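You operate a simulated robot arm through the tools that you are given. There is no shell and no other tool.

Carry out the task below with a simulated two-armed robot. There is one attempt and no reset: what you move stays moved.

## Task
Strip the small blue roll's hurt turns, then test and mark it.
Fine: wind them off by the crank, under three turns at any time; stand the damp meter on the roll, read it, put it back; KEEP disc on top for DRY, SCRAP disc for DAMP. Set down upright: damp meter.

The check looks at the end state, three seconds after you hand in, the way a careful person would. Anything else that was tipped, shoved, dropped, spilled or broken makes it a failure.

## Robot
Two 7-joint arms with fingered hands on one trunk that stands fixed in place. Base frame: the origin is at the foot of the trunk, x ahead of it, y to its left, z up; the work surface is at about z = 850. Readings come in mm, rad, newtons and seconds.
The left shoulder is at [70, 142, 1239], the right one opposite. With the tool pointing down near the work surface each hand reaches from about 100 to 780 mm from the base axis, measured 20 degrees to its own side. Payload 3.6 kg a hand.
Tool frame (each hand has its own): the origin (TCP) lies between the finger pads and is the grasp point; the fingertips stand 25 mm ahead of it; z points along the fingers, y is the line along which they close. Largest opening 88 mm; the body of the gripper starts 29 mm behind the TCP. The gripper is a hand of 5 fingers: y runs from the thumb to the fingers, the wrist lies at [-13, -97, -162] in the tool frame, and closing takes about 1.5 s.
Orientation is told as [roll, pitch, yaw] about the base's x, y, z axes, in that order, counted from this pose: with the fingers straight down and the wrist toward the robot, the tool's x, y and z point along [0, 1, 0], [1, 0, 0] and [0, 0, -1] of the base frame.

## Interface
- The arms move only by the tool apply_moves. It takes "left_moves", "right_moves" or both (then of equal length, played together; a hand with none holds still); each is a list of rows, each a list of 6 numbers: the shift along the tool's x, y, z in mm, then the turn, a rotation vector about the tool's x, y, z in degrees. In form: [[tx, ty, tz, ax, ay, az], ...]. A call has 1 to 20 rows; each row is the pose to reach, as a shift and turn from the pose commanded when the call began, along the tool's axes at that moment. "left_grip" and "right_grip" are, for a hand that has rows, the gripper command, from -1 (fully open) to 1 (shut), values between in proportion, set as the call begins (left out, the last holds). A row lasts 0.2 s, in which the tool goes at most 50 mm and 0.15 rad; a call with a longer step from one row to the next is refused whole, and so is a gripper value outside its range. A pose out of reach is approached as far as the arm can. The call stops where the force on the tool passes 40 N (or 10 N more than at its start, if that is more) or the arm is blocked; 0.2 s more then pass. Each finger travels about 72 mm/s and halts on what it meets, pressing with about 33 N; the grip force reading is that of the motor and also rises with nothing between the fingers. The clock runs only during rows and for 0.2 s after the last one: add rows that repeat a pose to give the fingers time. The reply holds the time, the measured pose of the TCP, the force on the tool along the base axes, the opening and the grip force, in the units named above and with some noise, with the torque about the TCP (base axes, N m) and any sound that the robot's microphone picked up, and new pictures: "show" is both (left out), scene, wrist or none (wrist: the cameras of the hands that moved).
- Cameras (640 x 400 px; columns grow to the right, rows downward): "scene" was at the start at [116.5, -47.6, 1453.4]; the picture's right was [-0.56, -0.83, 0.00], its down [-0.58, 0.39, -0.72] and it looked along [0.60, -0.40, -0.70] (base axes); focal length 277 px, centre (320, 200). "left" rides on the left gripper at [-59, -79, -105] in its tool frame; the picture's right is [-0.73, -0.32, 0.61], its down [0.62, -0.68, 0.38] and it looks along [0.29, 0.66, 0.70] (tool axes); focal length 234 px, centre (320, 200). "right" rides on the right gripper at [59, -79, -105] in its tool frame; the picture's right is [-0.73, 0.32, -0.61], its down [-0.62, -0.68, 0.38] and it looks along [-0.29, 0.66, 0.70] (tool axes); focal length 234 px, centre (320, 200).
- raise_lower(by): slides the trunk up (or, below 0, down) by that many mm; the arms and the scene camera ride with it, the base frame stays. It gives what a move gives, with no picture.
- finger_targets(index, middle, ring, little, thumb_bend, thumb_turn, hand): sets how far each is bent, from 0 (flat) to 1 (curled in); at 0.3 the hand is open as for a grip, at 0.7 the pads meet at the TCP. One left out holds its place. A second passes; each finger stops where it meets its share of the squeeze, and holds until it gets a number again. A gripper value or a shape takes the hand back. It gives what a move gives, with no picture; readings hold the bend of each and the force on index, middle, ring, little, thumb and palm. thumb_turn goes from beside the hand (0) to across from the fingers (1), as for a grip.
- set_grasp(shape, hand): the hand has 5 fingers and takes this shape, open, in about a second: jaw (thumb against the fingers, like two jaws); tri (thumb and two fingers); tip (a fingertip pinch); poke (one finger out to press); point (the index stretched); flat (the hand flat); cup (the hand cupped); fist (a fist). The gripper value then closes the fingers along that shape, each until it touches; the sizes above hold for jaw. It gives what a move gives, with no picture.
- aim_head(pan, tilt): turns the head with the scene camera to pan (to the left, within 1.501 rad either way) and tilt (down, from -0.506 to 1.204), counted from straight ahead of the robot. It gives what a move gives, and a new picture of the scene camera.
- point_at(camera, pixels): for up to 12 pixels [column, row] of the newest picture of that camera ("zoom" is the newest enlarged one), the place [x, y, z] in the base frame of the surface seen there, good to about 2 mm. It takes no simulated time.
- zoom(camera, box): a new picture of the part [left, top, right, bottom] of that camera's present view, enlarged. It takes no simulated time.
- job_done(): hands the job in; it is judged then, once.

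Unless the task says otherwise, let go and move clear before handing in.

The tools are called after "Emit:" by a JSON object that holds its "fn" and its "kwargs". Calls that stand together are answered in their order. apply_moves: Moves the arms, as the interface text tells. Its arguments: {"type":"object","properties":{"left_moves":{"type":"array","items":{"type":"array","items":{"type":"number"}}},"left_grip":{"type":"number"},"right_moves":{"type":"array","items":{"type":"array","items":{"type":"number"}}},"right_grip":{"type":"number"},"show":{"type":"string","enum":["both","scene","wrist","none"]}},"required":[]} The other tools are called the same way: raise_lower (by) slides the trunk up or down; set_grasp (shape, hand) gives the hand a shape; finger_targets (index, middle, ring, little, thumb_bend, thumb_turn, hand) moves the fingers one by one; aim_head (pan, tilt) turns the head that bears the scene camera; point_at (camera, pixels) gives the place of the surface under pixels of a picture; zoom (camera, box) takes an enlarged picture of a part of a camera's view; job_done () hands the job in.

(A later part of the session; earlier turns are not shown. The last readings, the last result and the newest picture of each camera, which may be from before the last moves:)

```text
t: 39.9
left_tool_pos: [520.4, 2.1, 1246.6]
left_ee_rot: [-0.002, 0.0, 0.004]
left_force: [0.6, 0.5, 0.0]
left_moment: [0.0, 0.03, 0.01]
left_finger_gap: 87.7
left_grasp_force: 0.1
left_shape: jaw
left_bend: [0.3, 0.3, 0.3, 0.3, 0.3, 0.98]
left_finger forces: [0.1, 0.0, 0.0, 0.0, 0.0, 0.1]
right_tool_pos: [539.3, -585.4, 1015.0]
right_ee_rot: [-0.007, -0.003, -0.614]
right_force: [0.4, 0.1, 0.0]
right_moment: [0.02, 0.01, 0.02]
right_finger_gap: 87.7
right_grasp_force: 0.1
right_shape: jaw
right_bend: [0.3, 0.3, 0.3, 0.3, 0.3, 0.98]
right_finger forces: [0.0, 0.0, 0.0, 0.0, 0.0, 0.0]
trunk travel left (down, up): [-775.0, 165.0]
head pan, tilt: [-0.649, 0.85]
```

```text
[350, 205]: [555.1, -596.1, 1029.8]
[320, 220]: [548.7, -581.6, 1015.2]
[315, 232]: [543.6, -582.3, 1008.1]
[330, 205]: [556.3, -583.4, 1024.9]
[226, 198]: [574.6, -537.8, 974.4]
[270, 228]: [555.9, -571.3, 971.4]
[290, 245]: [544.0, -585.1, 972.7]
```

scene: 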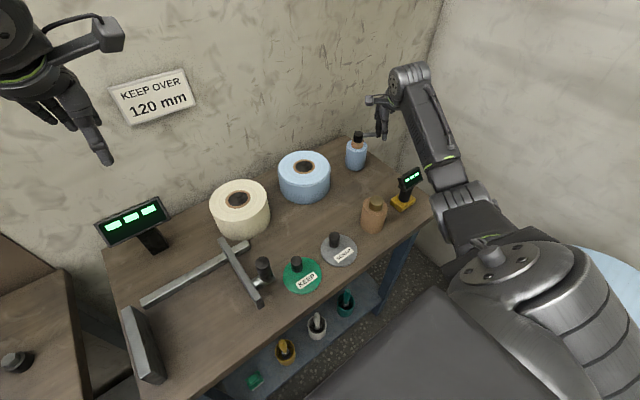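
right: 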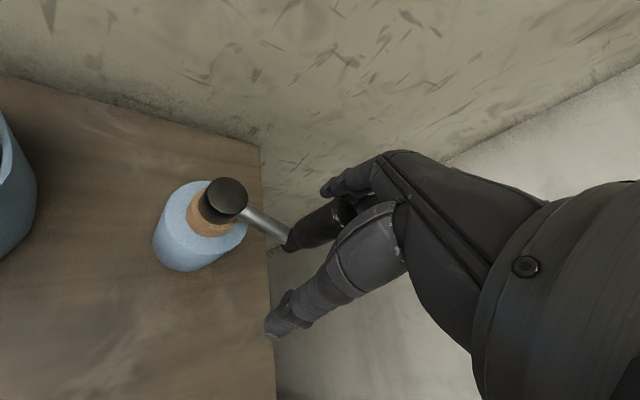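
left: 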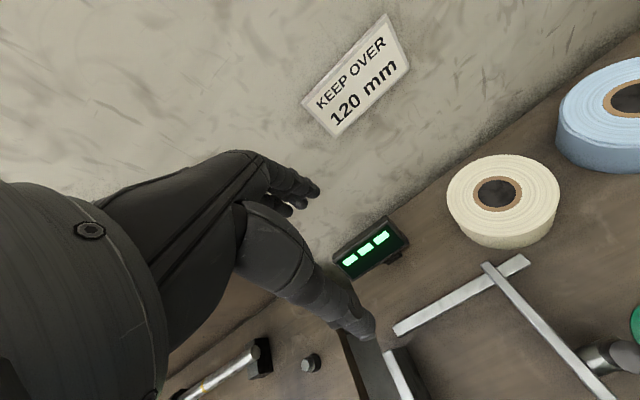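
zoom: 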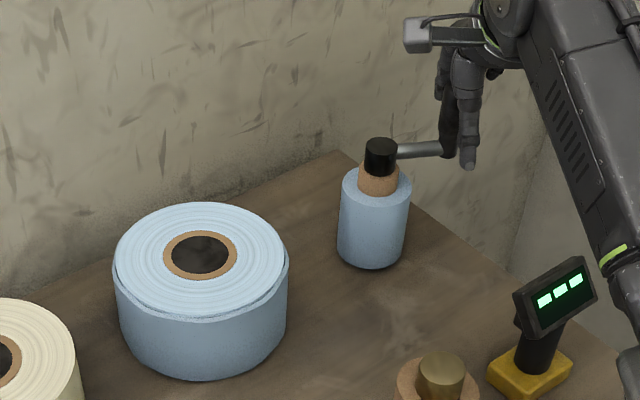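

The handle is at about (550,-591), so roughly 1.08 turns are done. I'll centre the hand on it, yaw to +5°, regrip, and this time turn the hand with the crank so nothing twists.

Emit:
{"fn": "apply_moves", "kwargs": {"right_moves": [[1.4, 12.4, 0, 0, 0, 0], [1.4, 12.4, 0, 0, 0, -8], [1.4, 12.4, 0, 0, 0, -16], [1.4, 12.4, 0, 0, 0, -24], [1.4, 12.4, 0, 0, 0, -32], [1.4, 12.4, 0, 0, 0, -40], [1.4, 12.4, 0, 0, 0, -40]], "show": "wrist"}}

Emit:
{"fn": "zoom", "kwargs": {"camera": "right", "box": [120, 100, 440, 340]}}

```text
t: 41.5
left_tool_pos: [520.5, 2.0, 1246.8]
left_ee_rot: [-0.001, 0.0, 0.001]
left_force: [0.3, 0.1, 0.1]
left_moment: [-0.02, -0.05, -0.01]
left_finger_gap: 87.9
left_grasp_force: 0.1
left_shape: jaw
left_bend: [0.3, 0.3, 0.3, 0.3, 0.3, 0.98]
left_finger forces: [0.1, 0.1, 0.0, 0.0, 0.1, 0.1]
right_tool_pos: [549.1, -591.4, 1015.0]
right_ee_rot: [-0.007, 0.003, 0.084]
right_force: [-0.6, 0.0, 0.0]
right_moment: [0.02, 0.01, 0.01]
right_finger_gap: 87.7
right_grasp_force: 0.0
right_shape: jaw
right_bend: [0.3, 0.3, 0.3, 0.3, 0.3, 0.98]
right_finger forces: [0.1, 0.1, 0.1, 0.1, 0.0, 0.0]
trunk travel left (down, up): [-775.0, 165.0]
head pan, tilt: [-0.649, 0.85]
```

right: 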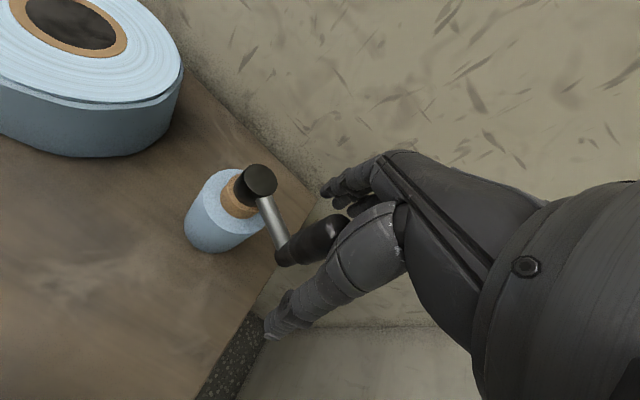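

```text
1.67 times, centred on (280, 220) of right
```

zoom: 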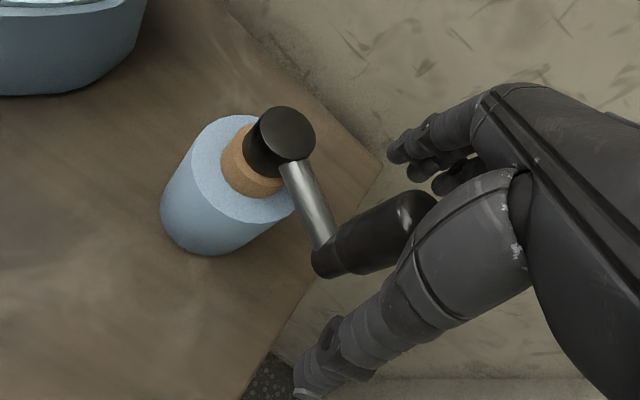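

Emit:
{"fn": "apply_moves", "kwargs": {"right_moves": [[0, 0, 0, 0, 0, 0], [0, 0, 0, 0, 0, 0], [0, 0, 0, 0, 0, 0], [0, 0, 0, 0, 0, 0], [0, 0, 0, 0, 0, 0], [0, 0, 0, 0, 0, 0], [0, 0, 0, 0, 0, 0], [5.2, -6.6, 0, 0, 0, 8], [11.2, -12.4, 0, 0, 0, 16], [17.9, -17.3, 0, 0, 0, 24], [25.3, -21.3, 0, 0, 0, 32], [33.2, -24.1, 0, 0, 0, 40], [41.4, -25.9, 0, 0, 0, 48], [49.7, -26.5, 0, 0, 0, 56], [58.1, -25.9, 0, 0, 0, 64], [66.3, -24.1, 0, 0, 0, 72], [74.2, -21.3, 0, 0, 0, 80]], "right_grip": 1, "show": "both"}}

Emit:
{"fn": "zoom", "kwargs": {"camera": "scene", "box": [270, 90, 410, 210]}}

```text
t: 45.1
left_tool_pos: [519.2, 2.2, 1246.4]
left_ee_rot: [0.0, 0.0, 0.002]
left_force: [-0.3, 0.3, 0.9]
left_moment: [0.01, 0.0, -0.03]
left_finger_gap: 87.7
left_grasp_force: 0.1
left_shape: jaw
left_bend: [0.3, 0.3, 0.3, 0.3, 0.3, 0.98]
left_finger forces: [0.1, 0.1, 0.0, 0.1, 0.0, 0.1]
right_tool_pos: [521.1, -519.7, 1014.6]
right_ee_rot: [-0.002, -0.006, -1.317]
right_force: [-2.3, 0.5, -1.1]
right_moment: [-0.03, 0.06, -0.05]
right_finger_gap: 16.4
right_grasp_force: 33.2
right_shape: jaw
right_bend: [0.73, 0.58, 0.65, 0.64, 0.76, 1.0]
right_finger forces: [17.3, 10.3, 0.1, 0.0, 27.8, 0.0]
trunk travel left (down, up): [-775.0, 165.0]
head pan, tilt: [-0.649, 0.85]
```

scene: 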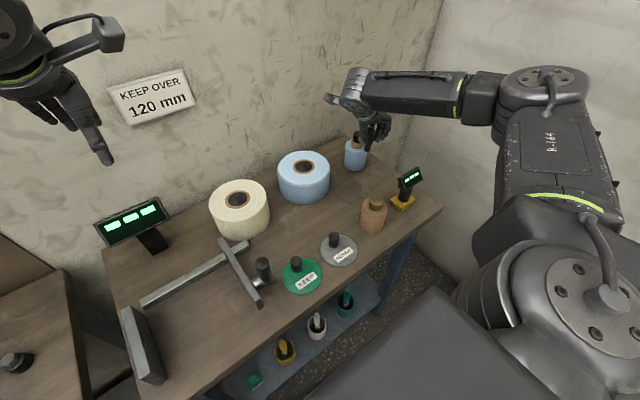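
right: 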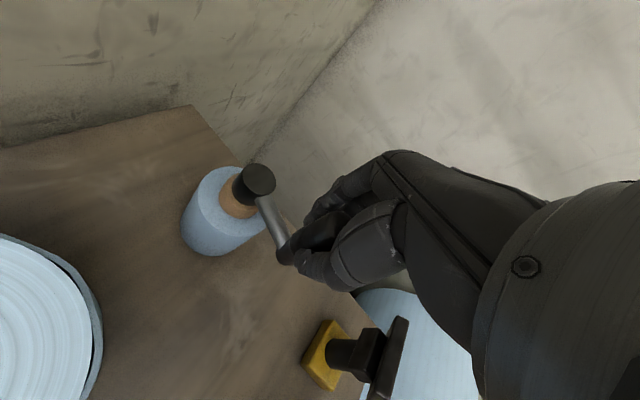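

```text
3.33 times, centred on (340, 150) of scene
```

zoom: 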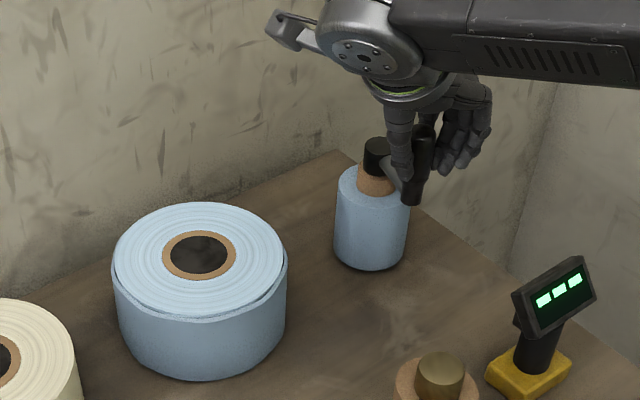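

That went smoothly, with forces near zero: total about 1.30 turns, and the shell is still on the roll. I'll open, swing the hand back 110° around the handle, and regrip.

Emit:
{"fn": "apply_moves", "kwargs": {"right_moves": [[0, 0, 0, 0, 0, 0], [0, 0, 0, 0, 0, 0], [0, 0, 0, 0, 0, 0], [0, 0, 0, 0, 0, 0], [0, 0, 0, 0, 0, 0], [0, 0, 0, 0, 0, -8], [0, 0, 0, 0, 0, -16], [0, 0, 0, 0, 0, -24], [0, 0, 0, 0, 0, -32], [0, 0, 0, 0, 0, -40], [0, 0, 0, 0, 0, -48], [0, 0, 0, 0, 0, -56], [0, 0, 0, 0, 0, -64], [0, 0, 0, 0, 0, -72], [0, 0, 0, 0, 0, -80], [0, 0, 0, 0, 0, -88], [0, 0, 0, 0, 0, -96], [0, 0, 0, 0, 0, -104], [0, 0, 0, 0, 0, -110], [0, 0, 0, 0, 0, -110]], "right_grip": -1, "show": "both"}}

Emit:
{"fn": "point_at", "kwargs": {"camera": "right", "pixels": [[320, 240], [340, 225], [300, 255]]}}

```text
t: 49.3
left_tool_pos: [518.8, 1.5, 1247.2]
left_ee_rot: [0.0, 0.001, 0.002]
left_force: [-0.6, 0.3, 0.5]
left_moment: [0.01, -0.01, 0.02]
left_finger_gap: 87.6
left_grasp_force: 0.0
left_shape: jaw
left_bend: [0.3, 0.3, 0.3, 0.3, 0.3, 0.98]
left_finger forces: [0.1, 0.0, 0.1, 0.0, 0.0, 0.1]
right_tool_pos: [522.0, -519.5, 1015.6]
right_ee_rot: [-0.004, 0.002, 0.609]
right_force: [-0.2, 0.6, 0.5]
right_moment: [0.0, 0.03, -0.01]
right_finger_gap: 87.7
right_grasp_force: 0.0
right_shape: jaw
right_bend: [0.3, 0.3, 0.3, 0.3, 0.3, 0.98]
right_finger forces: [0.0, 0.1, 0.0, 0.0, 0.0, 0.0]
trunk travel left (down, up): [-775.0, 165.0]
head pan, tilt: [-0.649, 0.85]
```

scene: 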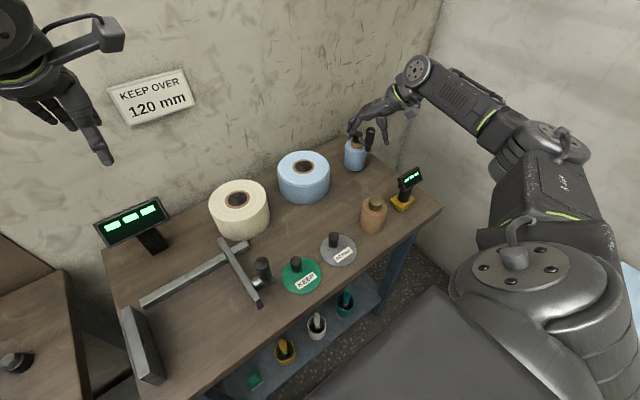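
right: 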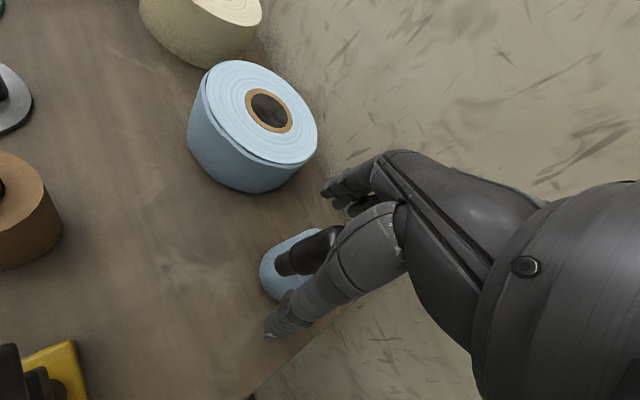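

```text
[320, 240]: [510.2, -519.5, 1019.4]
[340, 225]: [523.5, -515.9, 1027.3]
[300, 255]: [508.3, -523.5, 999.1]
```

The handle is still between the fingers at the TCP, at about (520,-520). I'll regrip and wind another 104°, turning the hand along.

Emit:
{"fn": "zoom", "kwargs": {"camera": "right", "box": [170, 40, 350, 210]}}

Emit:
{"fn": "apply_moves", "kwargs": {"right_moves": [[0, 0, 0, 0, 0, 0], [0, 0, 0, 0, 0, 0], [0, 0, 0, 0, 0, 0], [0, 0, 0, 0, 0, 0], [0, 0, 0, 0, 0, 0], [0, 0, 0, 0, 0, 0], [0, 0, 0, 0, 0, 0], [4.3, 7.2, 0, 0, 0, 8], [7.6, 14.9, 0, 0, 0, 16], [9.8, 23, 0, 0, 0, 24], [10.8, 31.3, 0, 0, 0, 32], [10.6, 39.7, 0, 0, 0, 40], [9.3, 47.9, 0, 0, 0, 48], [6.9, 55.9, 0, 0, 0, 56], [3.4, 63.5, 0, 0, 0, 64], [-1.2, 70.6, 0, 0, 0, 72], [-6.7, 76.9, 0, 0, 0, 80], [-13, 82.4, 0, 0, 0, 88], [-20, 86.9, 0, 0, 0, 96], [-27.7, 90.5, 0, 0, 0, 104]], "right_grip": 1, "show": "both"}}

Emit:
{"fn": "zoom", "kwargs": {"camera": "scene", "box": [270, 90, 410, 210]}}

```text
2.35 times, centred on (260, 125) of right
```

zoom: 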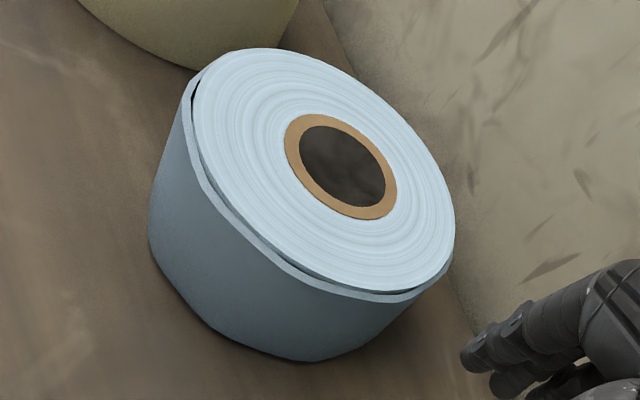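

```text
t: 53.5
left_tool_pos: [521.9, 2.5, 1245.9]
left_ee_rot: [-0.001, 0.003, 0.002]
left_force: [0.1, -0.5, 1.0]
left_moment: [0.01, 0.02, 0.0]
left_finger_gap: 87.7
left_grasp_force: 0.0
left_shape: jaw
left_bend: [0.3, 0.3, 0.3, 0.3, 0.3, 0.98]
left_finger forces: [0.1, 0.0, 0.0, 0.0, 0.0, 0.0]
right_tool_pos: [615.3, -489.8, 1015.6]
right_ee_rot: [-0.003, -0.009, -1.21]
right_force: [7.7, 9.8, 1.2]
right_moment: [0.19, -0.13, 0.06]
right_finger_gap: 14.4
right_grasp_force: 32.9
right_shape: jaw
right_bend: [0.71, 0.64, 0.7, 0.7, 0.75, 1.0]
right_finger forces: [17.1, 9.6, 0.0, 0.0, 29.4, 0.0]
trunk travel left (down, up): [-775.0, 165.0]
head pan, tilt: [-0.649, 0.85]
```

scene: 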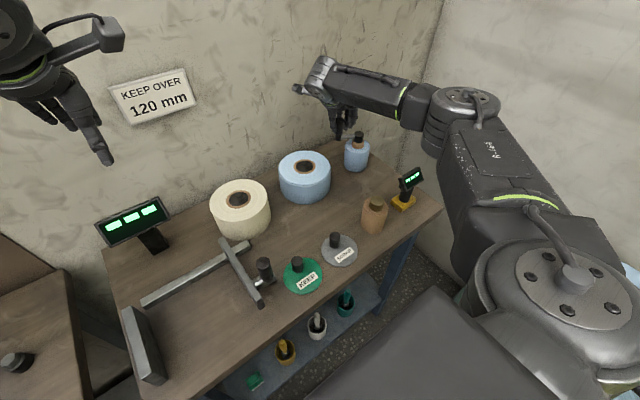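
right: 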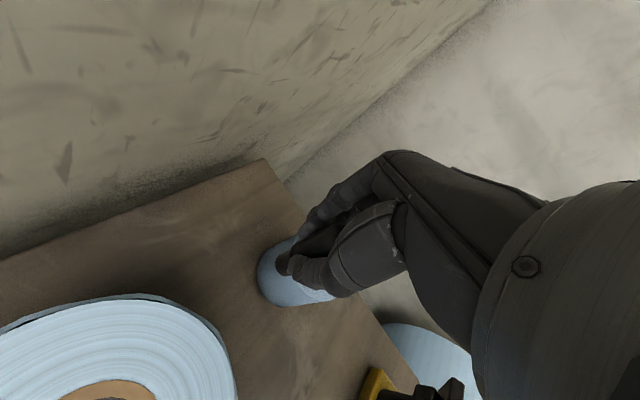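

```text
3.33 times, centred on (340, 150) of scene
```

zoom: 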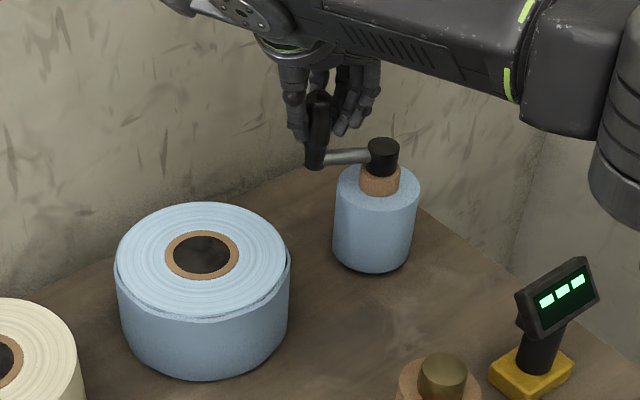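

About 1.6 turns in total; the roll's shell is still visible. I'll open, swing back 72° (to stay within reach) and regrip.

Emit:
{"fn": "apply_moves", "kwargs": {"right_moves": [[0, 0, 0, 0, 0, 0], [0, 0, 0, 0, 0, 0], [0, 0, 0, 0, 0, 0], [0, 0, 0, 0, 0, 0], [0, 0, 0, 0, 0, 0], [0, 0, 0, 0, 0, 0], [0, 0, 0, 0, 0, -8], [0, 0, 0, 0, 0, -16], [0, 0, 0, 0, 0, -24], [0, 0, 0, 0, 0, -32], [0, 0, 0, 0, 0, -40], [0, 0, 0, 0, 0, -48], [0, 0, 0, 0, 0, -56], [0, 0, 0, 0, 0, -64], [0, 0, 0, 0, 0, -72], [0, 0, 0, 0, 0, -72]], "right_grip": -1, "show": "both"}}

Emit:
{"fn": "zoom", "kwargs": {"camera": "right", "box": [180, 130, 420, 360]}}

Emit:
{"fn": "zoom", "kwargs": {"camera": "scene", "box": [270, 90, 410, 210]}}

```text
t: 56.9
left_tool_pos: [519.6, 0.8, 1246.8]
left_ee_rot: [0.0, 0.0, 0.002]
left_force: [0.6, -0.4, 0.0]
left_moment: [0.0, -0.01, 0.01]
left_finger_gap: 87.7
left_grasp_force: 0.0
left_shape: jaw
left_bend: [0.3, 0.3, 0.3, 0.3, 0.3, 0.98]
left_finger forces: [0.0, 0.0, 0.0, 0.0, 0.0, 0.0]
right_tool_pos: [610.6, -490.6, 1013.9]
right_ee_rot: [-0.007, 0.001, 0.049]
right_force: [-0.8, 0.5, -0.7]
right_moment: [-0.01, 0.0, 0.0]
right_finger_gap: 87.5
right_grasp_force: 0.1
right_shape: jaw
right_bend: [0.3, 0.3, 0.3, 0.3, 0.3, 0.98]
right_finger forces: [0.0, 0.0, 0.1, 0.0, 0.2, 0.0]
trunk travel left (down, up): [-775.0, 165.0]
head pan, tilt: [-0.649, 0.85]
```

scene: 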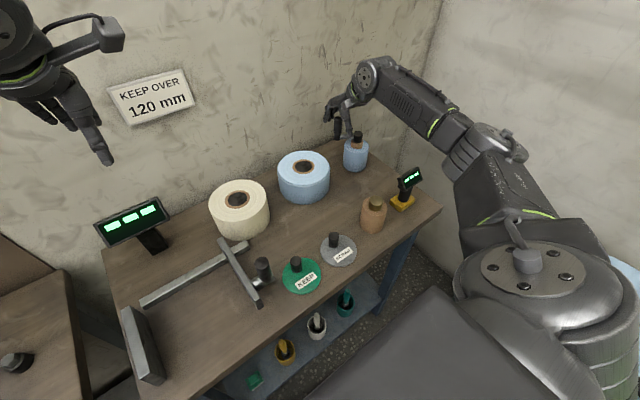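
right: 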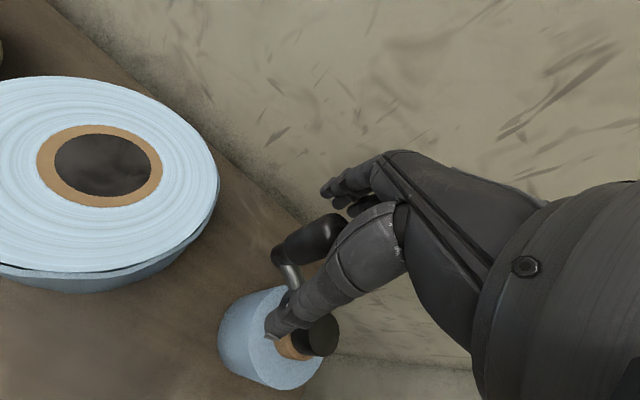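

```text
1.74 times, centred on (300, 245) of right
```

zoom: 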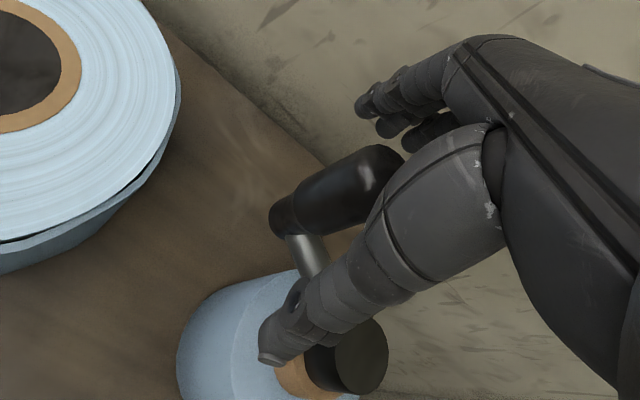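

```text
3.33 times, centred on (340, 150) of scene
```

zoom: 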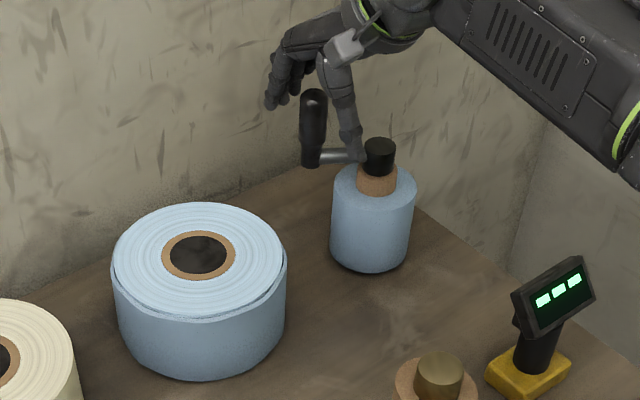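

Emit:
{"fn": "point_at", "kwargs": {"camera": "right", "pixels": [[330, 225], [312, 240], [300, 250], [320, 335], [290, 275]]}}

Emit:
{"fn": "point_at", "kwargs": {"camera": "scene", "pixels": [[334, 120], [334, 128], [334, 136], [353, 134]]}}

```text
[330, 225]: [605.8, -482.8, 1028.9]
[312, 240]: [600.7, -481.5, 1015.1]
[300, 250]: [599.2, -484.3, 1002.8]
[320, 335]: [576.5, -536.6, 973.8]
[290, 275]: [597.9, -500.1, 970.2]
```

```text
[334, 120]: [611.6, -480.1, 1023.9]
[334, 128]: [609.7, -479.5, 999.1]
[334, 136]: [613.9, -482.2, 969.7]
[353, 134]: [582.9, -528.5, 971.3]
```

The handle is at about (608,-488), so 1.58 turns are done. I'll regrip and wind another 104° (to about 1.87).

Emit:
{"fn": "apply_moves", "kwargs": {"right_moves": [[0, 0, 0, 0, 0, 0], [0, 0, 0, 0, 0, 0], [0, 0, 0, 0, 0, 0], [0, 0, 0, 0, 0, 0], [0, 0, 0, 0, 0, 0], [0, 0, 0, 0, 0, 0], [0, 0, 0, 0, 0, 0], [-5, 6.7, 0, 0, 0, 8], [-11, 12.6, 0, 0, 0, 16], [-17.6, 17.6, 0, 0, 0, 24], [-25, 21.7, 0, 0, 0, 32], [-32.8, 24.7, 0, 0, 0, 40], [-41, 26.6, 0, 0, 0, 48], [-49.3, 27.3, 0, 0, 0, 56], [-57.7, 26.9, 0, 0, 0, 64], [-65.9, 25.3, 0, 0, 0, 72], [-73.8, 22.6, 0, 0, 0, 80], [-81.2, 18.7, 0, 0, 0, 88], [-88.1, 13.9, 0, 0, 0, 96], [-94.2, 8.2, 0, 0, 0, 104]], "right_grip": 1, "show": "both"}}

Emit:
{"fn": "zoom", "kwargs": {"camera": "scene", "box": [270, 90, 410, 210]}}

```text
t: 61.1
left_tool_pos: [520.2, 1.1, 1248.4]
left_ee_rot: [0.001, -0.002, 0.002]
left_force: [0.0, 0.0, -0.8]
left_moment: [-0.02, 0.0, 0.01]
left_finger_gap: 87.8
left_grasp_force: 0.0
left_shape: jaw
left_bend: [0.3, 0.3, 0.3, 0.3, 0.3, 0.98]
left_finger forces: [0.1, 0.0, 0.0, 0.0, 0.0, 0.0]
right_tool_pos: [598.8, -575.0, 1011.9]
right_ee_rot: [0.007, -0.008, -1.767]
right_force: [6.5, -11.8, 7.7]
right_moment: [-0.6, -0.11, 0.06]
right_finger_gap: 22.3
right_grasp_force: 33.5
right_shape: jaw
right_bend: [0.72, 0.73, 0.7, 0.7, 0.82, 1.0]
right_finger forces: [25.8, 0.2, 0.0, 0.0, 15.6, 0.0]
right hand out of reach, approached as far as the arm can: row 18, 19, 20
trunk travel left (down, up): [-775.0, 165.0]
head pan, tilt: [-0.649, 0.85]
```

scene: 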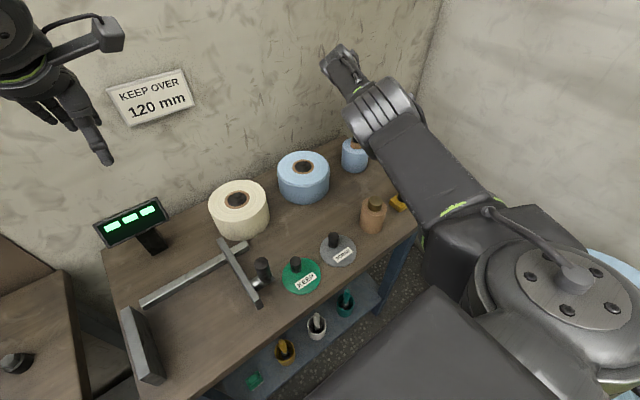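
right: 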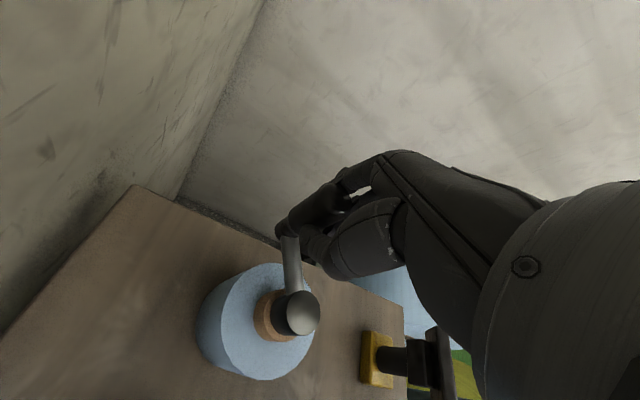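

```text
3.33 times, centred on (340, 150) of scene
```

zoom: 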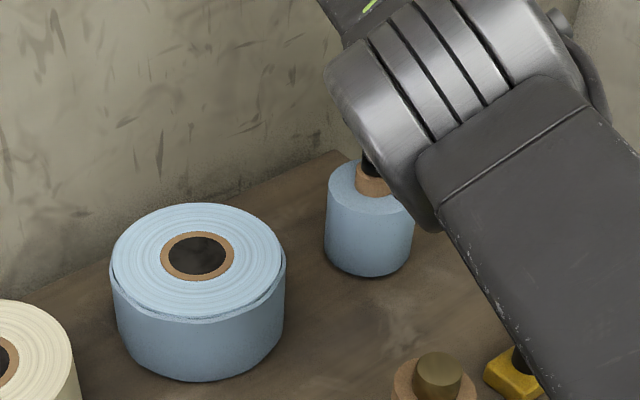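

The end of that arc ran out of reach. I'll open to release, then rotate back to a comfortable yaw before checking.

Emit:
{"fn": "apply_moves", "kwargs": {"right_moves": [[0, 0, 0, 0, 0, 0], [0, 0, 0, 0, 0, 0], [0, 0, 0, 0, 0, 0], [0, 0, 0, 0, 0, 0], [0, 0, 0, 0, 0, 0], [0, 0, 0, 0, 0, 0]], "right_grip": -1, "show": "wrist"}}

Emit:
{"fn": "point_at", "kwargs": {"camera": "right", "pixels": [[320, 210], [300, 225], [335, 200], [305, 310], [290, 260]]}}

```text
t: 62.5
left_tool_pos: [519.7, 1.9, 1246.7]
left_ee_rot: [0.0, 0.0, 0.002]
left_force: [0.4, -0.2, 0.3]
left_moment: [0.01, 0.03, 0.01]
left_finger_gap: 87.7
left_grasp_force: 0.1
left_shape: jaw
left_bend: [0.3, 0.3, 0.3, 0.3, 0.3, 0.98]
left_finger forces: [0.1, 0.0, 0.0, 0.0, 0.0, 0.0]
right_tool_pos: [599.1, -573.8, 1010.3]
right_ee_rot: [0.001, -0.006, -1.768]
right_force: [0.1, -1.1, -0.2]
right_moment: [0.02, 0.03, -0.01]
right_finger_gap: 87.8
right_grasp_force: 0.1
right_shape: jaw
right_bend: [0.29, 0.3, 0.3, 0.3, 0.3, 0.98]
right_finger forces: [1.5, 0.1, 0.1, 0.1, 0.0, 0.1]
trunk travel left (down, up): [-775.0, 165.0]
head pan, tilt: [-0.649, 0.85]
```

right: 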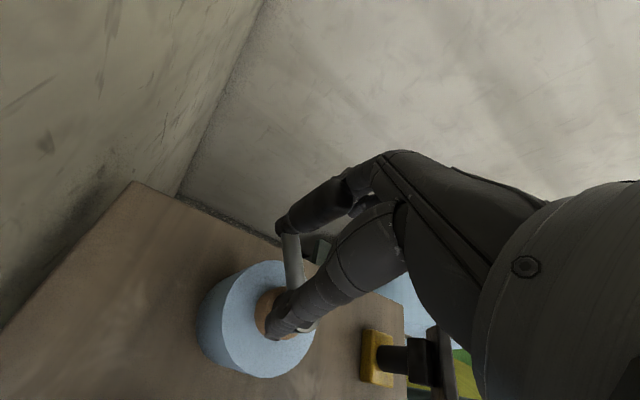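

```text
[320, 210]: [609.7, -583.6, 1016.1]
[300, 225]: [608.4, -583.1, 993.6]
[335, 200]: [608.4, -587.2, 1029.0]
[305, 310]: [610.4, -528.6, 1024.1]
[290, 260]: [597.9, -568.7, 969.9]
```

The handle is now near (611,-588), so about 1.9 turns. I'll lift, swing the yaw back to -30° over the handle, and inspect the roll.

Emit:
{"fn": "apply_moves", "kwargs": {"right_moves": [[0, 0, -35, 0, 0, 0], [0, 0, -65, 0, 0, 0], [2, 2, -65, 0, 0, -8], [4, 4, -65, 0, 0, -16], [6, 5, -65, 0, 0, -24], [8, 6, -65, 0, 0, -32], [10, 8, -65, 0, 0, -40], [12, 9, -65, 0, 0, -48], [13, 10, -65, 0, 0, -56], [14.4, 11.5, -65, 0, 0, -64], [14.4, 11.5, -65, 0, 0, -71], [14.4, 11.5, -65, 0, 0, -71]], "show": "both"}}

Emit:
{"fn": "zoom", "kwargs": {"camera": "scene", "box": [270, 90, 410, 210]}}

Emit:
{"fn": "zoom", "kwargs": {"camera": "scene", "box": [270, 140, 340, 210]}}

Emit:
{"fn": "zoom", "kwargs": {"camera": "right", "box": [140, 180, 420, 380]}}

```text
t: 65.1
left_tool_pos: [520.8, 0.9, 1246.5]
left_ee_rot: [0.0, 0.0, 0.001]
left_force: [0.0, 1.3, -0.5]
left_moment: [0.0, -0.01, 0.01]
left_finger_gap: 87.6
left_grasp_force: 0.0
left_shape: jaw
left_bend: [0.3, 0.3, 0.3, 0.3, 0.3, 0.98]
left_finger forces: [0.1, 0.0, 0.0, 0.0, 0.1, 0.0]
right_tool_pos: [639.5, -608.6, 1076.2]
right_ee_rot: [-0.008, 0.0, -0.527]
right_force: [0.7, -0.1, -0.4]
right_moment: [0.0, 0.01, 0.01]
right_finger_gap: 87.9
right_grasp_force: 0.1
right_shape: jaw
right_bend: [0.3, 0.3, 0.3, 0.3, 0.3, 0.98]
right_finger forces: [0.1, 0.0, 0.0, 0.1, 0.0, 0.0]
right hand out of reach, approached as far as the arm can: row 1, 2, 3, 4, 5, 6, 7, 8, 9, 10, 11, 12
trunk travel left (down, up): [-775.0, 165.0]
head pan, tilt: [-0.649, 0.85]
```

scene: 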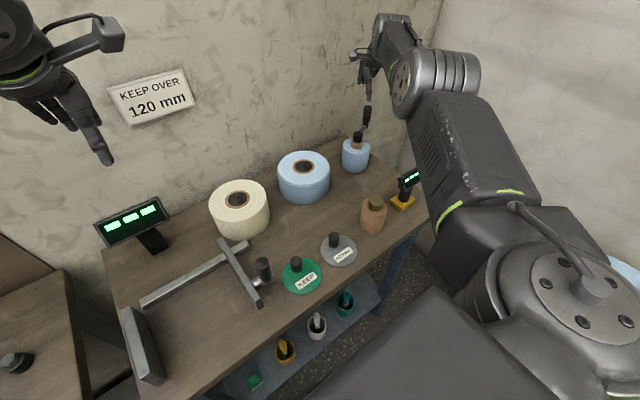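
right: 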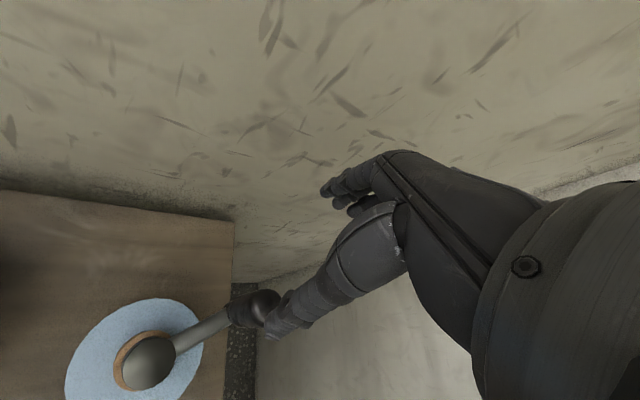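

```text
3.33 times, centred on (340, 150) of scene
```

zoom: 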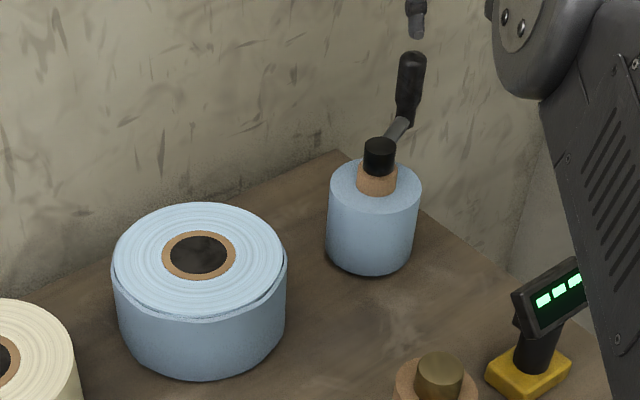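

```text
5.71 times, centred on (305, 175) of scene
```

zoom: 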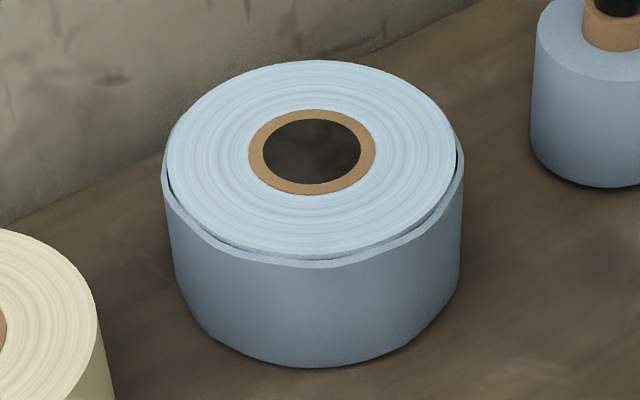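

```text
2.00 times, centred on (280, 280) of right
```

zoom: 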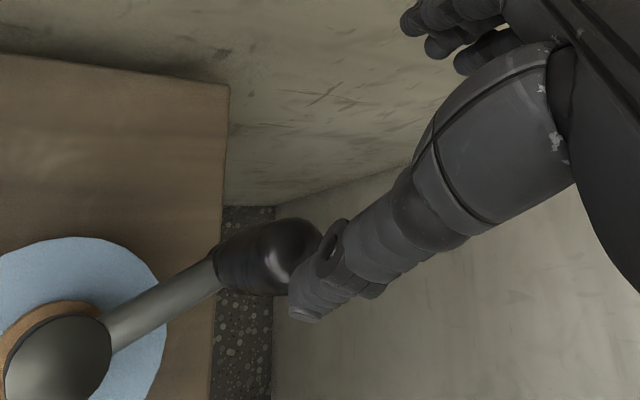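

Emit:
{"fn": "point_at", "kwargs": {"camera": "scene", "pixels": [[367, 108], [367, 115], [366, 122], [358, 133], [353, 134]]}}

Emit:
{"fn": "point_at", "kwargs": {"camera": "right", "pixels": [[262, 305], [240, 312], [272, 295], [148, 360], [205, 330]]}}

```text
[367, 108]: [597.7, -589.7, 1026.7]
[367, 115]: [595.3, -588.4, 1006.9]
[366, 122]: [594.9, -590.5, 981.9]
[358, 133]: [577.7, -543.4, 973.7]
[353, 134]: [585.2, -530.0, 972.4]
```

```text
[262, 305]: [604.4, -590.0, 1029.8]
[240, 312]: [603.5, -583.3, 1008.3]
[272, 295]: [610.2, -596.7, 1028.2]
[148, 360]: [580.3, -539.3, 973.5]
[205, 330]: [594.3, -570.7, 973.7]
```

Emit:
{"fn": "apply_moves", "kwargs": {"right_moves": [[-3, -20, 0, 0, 0, 0], [-6, -38, 0, 0, 0, 0], [-6, -38, 0, 0, 0, 0]], "show": "wrist"}}

```text
t: 65.9
left_tool_pos: [519.9, 1.2, 1247.4]
left_ee_rot: [0.0, 0.001, 0.002]
left_force: [0.0, 0.6, 0.1]
left_moment: [0.01, -0.01, -0.02]
left_finger_gap: 87.5
left_grasp_force: 0.1
left_shape: jaw
left_bend: [0.3, 0.3, 0.3, 0.3, 0.3, 0.98]
left_finger forces: [0.1, 0.0, 0.0, 0.0, 0.1, 0.0]
right_tool_pos: [632.5, -618.8, 1074.9]
right_ee_rot: [-0.006, -0.003, -0.529]
right_force: [-0.3, 0.1, 0.4]
right_moment: [-0.03, 0.01, -0.02]
right_finger_gap: 87.7
right_grasp_force: 0.0
right_shape: jaw
right_bend: [0.3, 0.3, 0.3, 0.3, 0.3, 0.98]
right_finger forces: [0.0, 0.0, 0.1, 0.1, 0.1, 0.0]
right hand out of reach, approached as far as the arm can: row 1, 2, 3
trunk travel left (down, up): [-775.0, 165.0]
head pan, tilt: [-0.649, 0.85]
```

right: 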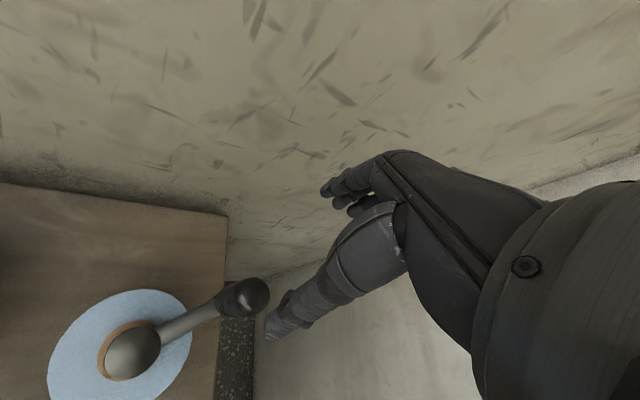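

Emit:
{"fn": "apply_moves", "kwargs": {"right_moves": [[5, -18, 0, 0, 0, 0], [10, -37, 0, 0, 0, 0], [14, -55, 0, 0, 0, 0], [14, -55, 0, 0, 0, 0]], "show": "wrist"}}

```text
t: 66.9
left_tool_pos: [520.7, 0.2, 1246.6]
left_ee_rot: [0.001, 0.001, 0.002]
left_force: [-0.3, -0.8, 0.1]
left_moment: [-0.01, -0.01, 0.0]
left_finger_gap: 87.8
left_grasp_force: 0.0
left_shape: jaw
left_bend: [0.3, 0.3, 0.3, 0.3, 0.3, 0.98]
left_finger forces: [0.0, 0.1, 0.1, 0.0, 0.1, 0.0]
right_tool_pos: [635.6, -613.7, 1076.9]
right_ee_rot: [-0.005, 0.0, -0.528]
right_force: [0.8, 0.3, -0.5]
right_moment: [-0.02, -0.01, 0.02]
right_finger_gap: 87.8
right_grasp_force: 0.1
right_shape: jaw
right_bend: [0.3, 0.3, 0.3, 0.3, 0.3, 0.98]
right_finger forces: [0.0, 0.0, 0.0, 0.0, 0.0, 0.0]
right hand out of reach, approached as far as the arm can: row 1, 2, 3, 4
trunk travel left (down, up): [-775.0, 165.0]
head pan, tilt: [-0.649, 0.85]
```

right: 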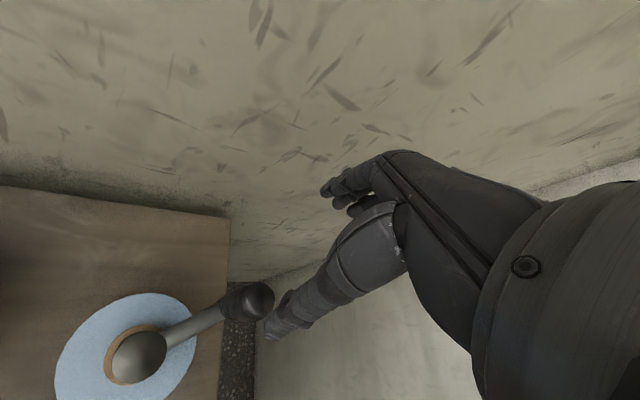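

The arm seems stuck at a joint limit from the long twist, as it barely follows. I'll retreat up and back toward the robot in small steps to free it.

Emit:
{"fn": "apply_moves", "kwargs": {"right_moves": [[0, 0, -30, 0, 0, 0], [-1, -20, -60, 0, 0, 0], [-2, -50, -75, 0, 0, 0], [-3, -80, -75, 0, 0, 0]], "show": "both"}}

```text
t: 67.9
left_tool_pos: [519.6, 1.0, 1247.6]
left_ee_rot: [0.0, 0.001, 0.002]
left_force: [-0.1, 0.0, 0.5]
left_moment: [0.0, 0.02, 0.01]
left_finger_gap: 87.8
left_grasp_force: 0.0
left_shape: jaw
left_bend: [0.3, 0.3, 0.3, 0.3, 0.3, 0.98]
left_finger forces: [0.0, 0.1, 0.1, 0.0, 0.0, 0.0]
right_tool_pos: [624.0, -619.3, 1155.8]
right_ee_rot: [-0.005, -0.001, -0.529]
right_force: [0.3, -0.2, -0.3]
right_moment: [-0.01, 0.05, 0.0]
right_finger_gap: 87.8
right_grasp_force: 0.1
right_shape: jaw
right_bend: [0.3, 0.3, 0.3, 0.3, 0.3, 0.98]
right_finger forces: [0.0, 0.1, 0.2, 0.1, 0.0, 0.0]
right hand out of reach, approached as far as the arm can: row 2, 3, 4
trunk travel left (down, up): [-775.0, 165.0]
head pan, tilt: [-0.649, 0.85]
```

scene: 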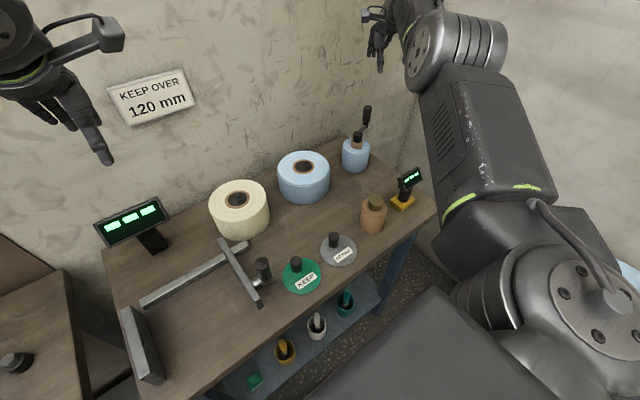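
right: 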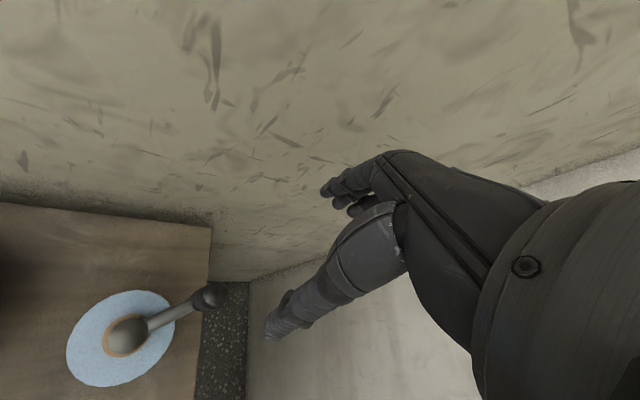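

Emit:
{"fn": "apply_moves", "kwargs": {"right_moves": [[0, 0, 0, 0, 0, 8], [0, -10, 0, 0, 0, 16], [0, -25, 0, 0, 0, 24], [0, -40, 0, 0, 0, 32], [0, -60, 0, 0, 0, 40]], "show": "both"}}

```text
t: 69.1
left_tool_pos: [520.8, 2.0, 1246.2]
left_ee_rot: [-0.001, 0.001, 0.002]
left_force: [0.1, -0.4, -0.4]
left_moment: [-0.01, -0.01, -0.01]
left_finger_gap: 87.8
left_grasp_force: 0.1
left_shape: jaw
left_bend: [0.3, 0.3, 0.3, 0.3, 0.3, 0.98]
left_finger forces: [0.0, 0.0, 0.0, 0.1, 0.1, 0.1]
right_tool_pos: [614.7, -614.4, 1162.4]
right_ee_rot: [-0.005, -0.008, -1.229]
right_force: [0.5, -0.4, -0.5]
right_moment: [0.0, 0.01, 0.02]
right_finger_gap: 87.7
right_grasp_force: 0.0
right_shape: jaw
right_bend: [0.3, 0.3, 0.3, 0.3, 0.3, 0.98]
right_finger forces: [0.1, 0.0, 0.0, 0.0, 0.0, 0.0]
right hand out of reach, approached as far as the arm can: row 2, 3, 4, 5
trunk travel left (down, up): [-775.0, 165.0]
head pan, tilt: [-0.649, 0.85]
```

scene: 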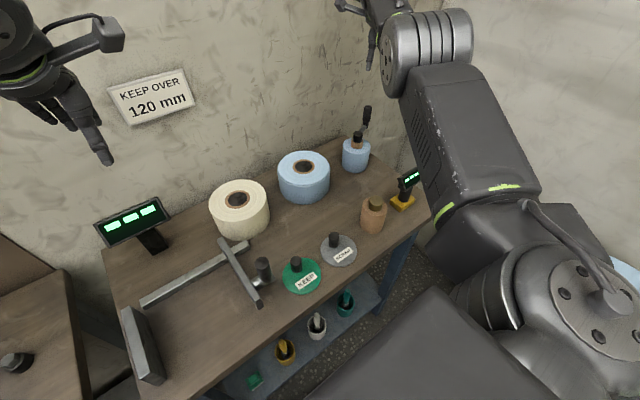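
right: 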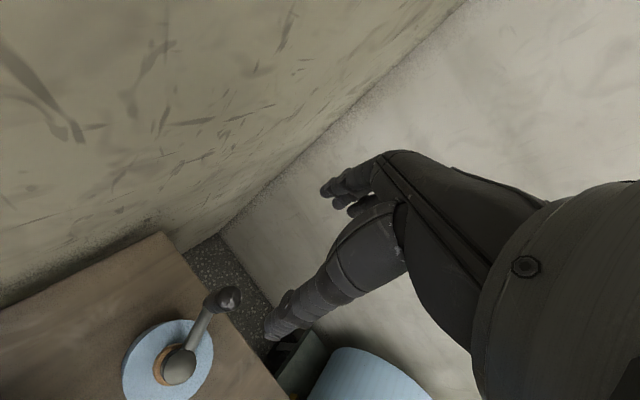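

Emit:
{"fn": "apply_moves", "kwargs": {"right_moves": [[-22, -22, -15, 0, 0, 0], [-45, -45, -30, 0, 0, 0], [-70, -70, -45, 0, 0, -6], [-95, -95, -60, 0, 0, -12], [-120, -120, -68, 0, 0, -20], [-145, -145, -68, 0, 0, -28], [-170, -170, -68, 0, 0, -36], [-195, -195, -68, 0, 0, -44], [-223, -221, -68, 0, 0, -52], [-223, -221, -68, 0, 0, -60], [-223, -221, -68, 0, 0, -68]], "show": "both"}}

```text
t: 71.7
left_tool_pos: [519.0, 0.1, 1246.8]
left_ee_rot: [0.002, 0.001, 0.003]
left_force: [0.5, -0.1, 0.5]
left_moment: [0.02, 0.01, -0.01]
left_finger_gap: 87.8
left_grasp_force: 0.0
left_shape: jaw
left_bend: [0.3, 0.3, 0.3, 0.3, 0.3, 0.98]
left_finger forces: [0.0, 0.0, 0.0, 0.0, 0.1, 0.1]
right_tool_pos: [479.4, -698.7, 1230.5]
right_ee_rot: [-0.212, 0.207, -0.15]
right_force: [-0.4, -0.7, -0.7]
right_moment: [0.03, 0.02, -0.01]
right_finger_gap: 88.1
right_grasp_force: 0.0
right_shape: jaw
right_bend: [0.3, 0.3, 0.3, 0.3, 0.3, 0.98]
right_finger forces: [0.0, 0.0, 0.0, 0.0, 0.0, 0.0]
right hand out of reach, approached as far as the arm can: row 1, 2, 3, 4, 5, 6, 7, 8, 9, 10, 11
trunk travel left (down, up): [-775.0, 165.0]
head pan, tilt: [-0.649, 0.85]
stopped in row 11 (right hand): the arm was blocked; the commanded pose is now the measured one
```

scene: 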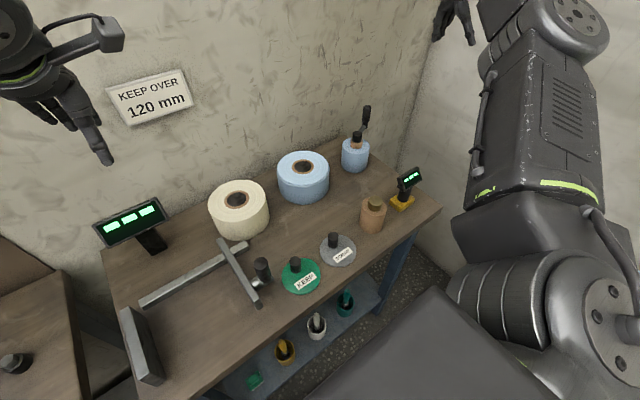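
right: 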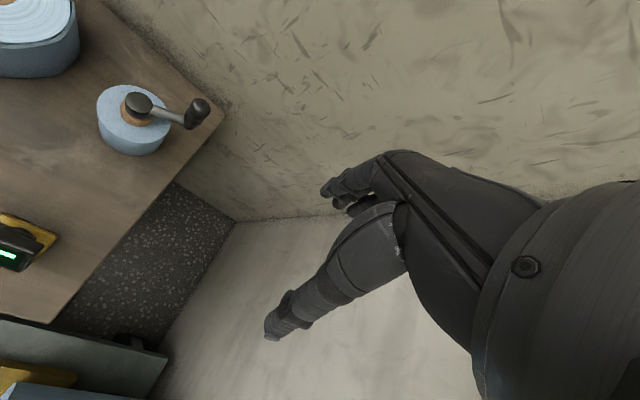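

Emit:
{"fn": "apply_moves", "kwargs": {"right_moves": [[25, -20, 0, 0, 0, 0], [50, -45, 0, 0, 0, 0], [80, -70, 0, 0, 0, 0], [105, -95, 0, 0, 0, 0], [133, -121, 0, 0, 0, 0]], "show": "both"}}

```text
t: 72.9
left_tool_pos: [521.6, 0.7, 1246.0]
left_ee_rot: [0.001, -0.001, 0.001]
left_force: [0.1, 0.0, 0.0]
left_moment: [0.02, 0.03, 0.0]
left_finger_gap: 87.8
left_grasp_force: 0.1
left_shape: jaw
left_bend: [0.3, 0.3, 0.3, 0.3, 0.3, 0.98]
left_finger forces: [0.0, 0.0, 0.0, 0.0, 0.1, 0.0]
right_tool_pos: [486.6, -686.6, 1236.8]
right_ee_rot: [-0.21, 0.211, -0.152]
right_force: [-0.3, -0.9, -0.2]
right_moment: [-0.01, -0.01, -0.01]
right_finger_gap: 88.0
right_grasp_force: 0.0
right_shape: jaw
right_bend: [0.3, 0.3, 0.3, 0.3, 0.3, 0.98]
right_finger forces: [0.0, 0.1, 0.0, 0.0, 0.1, 0.1]
right hand out of reach, approached as far as the arm can: row 1, 2, 3, 4, 5
trunk travel left (down, up): [-775.0, 165.0]
head pan, tilt: [-0.649, 0.85]
```

scene: 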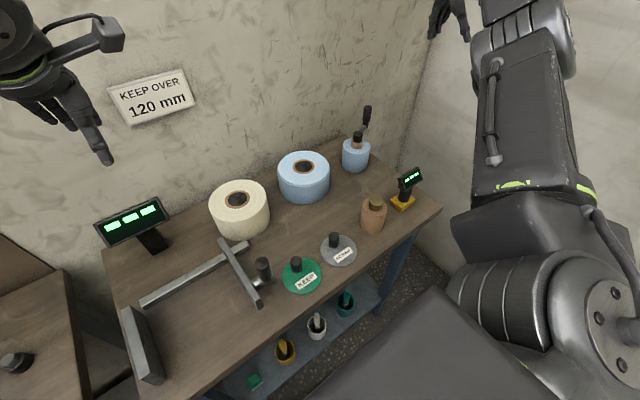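
right: 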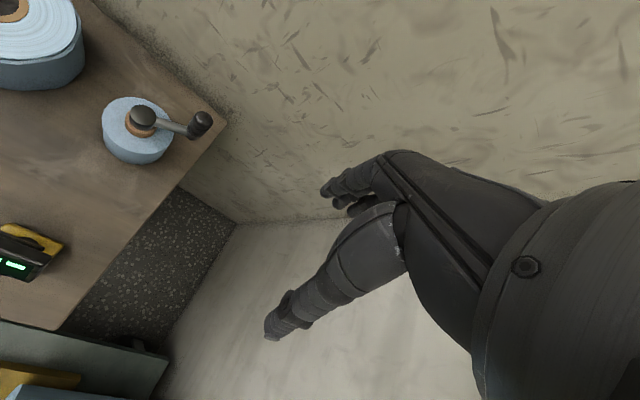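

The arm is fully straightened, which is a singular pose, so it can't retract directly. I'll try tangential and vertical moves to make the elbow bend.

Emit:
{"fn": "apply_moves", "kwargs": {"right_moves": [[0, 0, 20, 0, 0, 0], [0, 0, 45, 0, 0, 0], [0, 0, 75, 0, 0, 0], [0, 0, 100, 0, 0, 0]], "show": "scene"}}

Emit:
{"fn": "apply_moves", "kwargs": {"right_moves": [[20, -20, 0, 0, 0, 0], [40, -40, 0, 0, 0, 0], [60, -60, 0, 0, 0, 0]], "show": "scene"}}

```text
t: 73.9
left_tool_pos: [520.7, 1.2, 1247.0]
left_ee_rot: [0.0, -0.001, 0.002]
left_force: [-0.3, -0.4, -0.3]
left_moment: [0.0, 0.0, 0.0]
left_finger_gap: 87.7
left_grasp_force: 0.1
left_shape: jaw
left_bend: [0.3, 0.3, 0.3, 0.3, 0.3, 0.98]
left_finger forces: [0.0, 0.0, 0.0, 0.0, 0.0, 0.0]
right_tool_pos: [480.7, -719.6, 1138.5]
right_ee_rot: [-0.211, 0.211, -0.147]
right_force: [0.3, 0.3, -0.4]
right_moment: [-0.03, 0.03, 0.01]
right_finger_gap: 87.9
right_grasp_force: 0.1
right_shape: jaw
right_bend: [0.3, 0.3, 0.3, 0.3, 0.3, 0.98]
right_finger forces: [0.1, 0.1, 0.1, 0.0, 0.1, 0.1]
right hand out of reach, approached as far as the arm can: row 1, 2, 3, 4
trunk travel left (down, up): [-775.0, 165.0]
head pan, tilt: [-0.649, 0.85]
```

scene: 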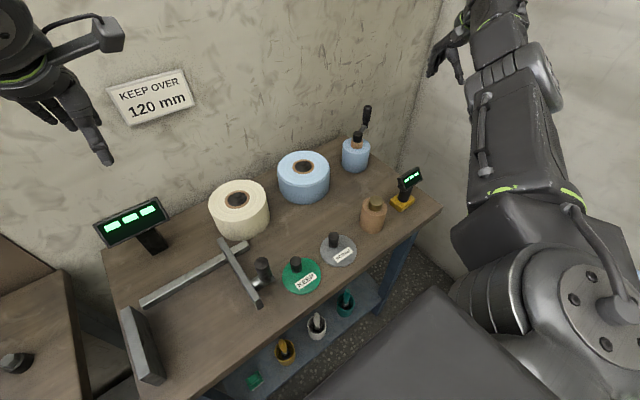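

```text
t: 74.7
left_tool_pos: [519.5, 2.2, 1246.7]
left_ee_rot: [0.0, 0.001, 0.002]
left_force: [0.2, 0.4, -1.1]
left_moment: [0.03, -0.05, 0.0]
left_finger_gap: 87.9
left_grasp_force: 0.1
left_shape: jaw
left_bend: [0.3, 0.3, 0.3, 0.3, 0.3, 0.98]
left_finger forces: [0.1, 0.0, 0.0, 0.0, 0.1, 0.0]
right_tool_pos: [480.9, -719.0, 1141.3]
right_ee_rot: [-0.213, 0.208, -0.149]
right_force: [0.4, 0.7, 0.2]
right_moment: [0.01, 0.02, 0.02]
right_finger_gap: 88.0
right_grasp_force: 0.0
right_shape: jaw
right_bend: [0.3, 0.3, 0.3, 0.3, 0.3, 0.98]
right_finger forces: [0.0, 0.1, 0.1, 0.0, 0.0, 0.0]
right hand out of reach, approached as far as the arm can: row 1, 2, 3
trunk travel left (down, up): [-775.0, 165.0]
head pan, tilt: [-0.649, 0.85]
```

scene: 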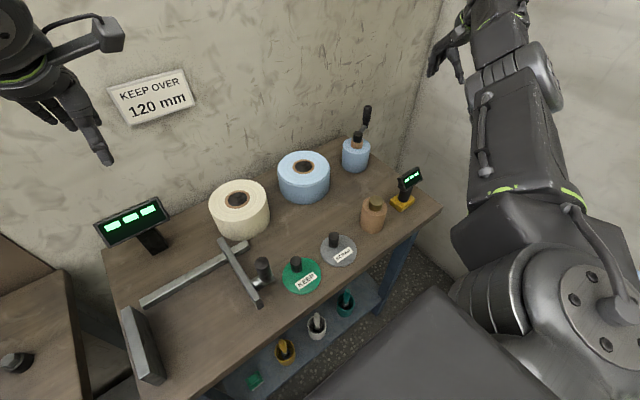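

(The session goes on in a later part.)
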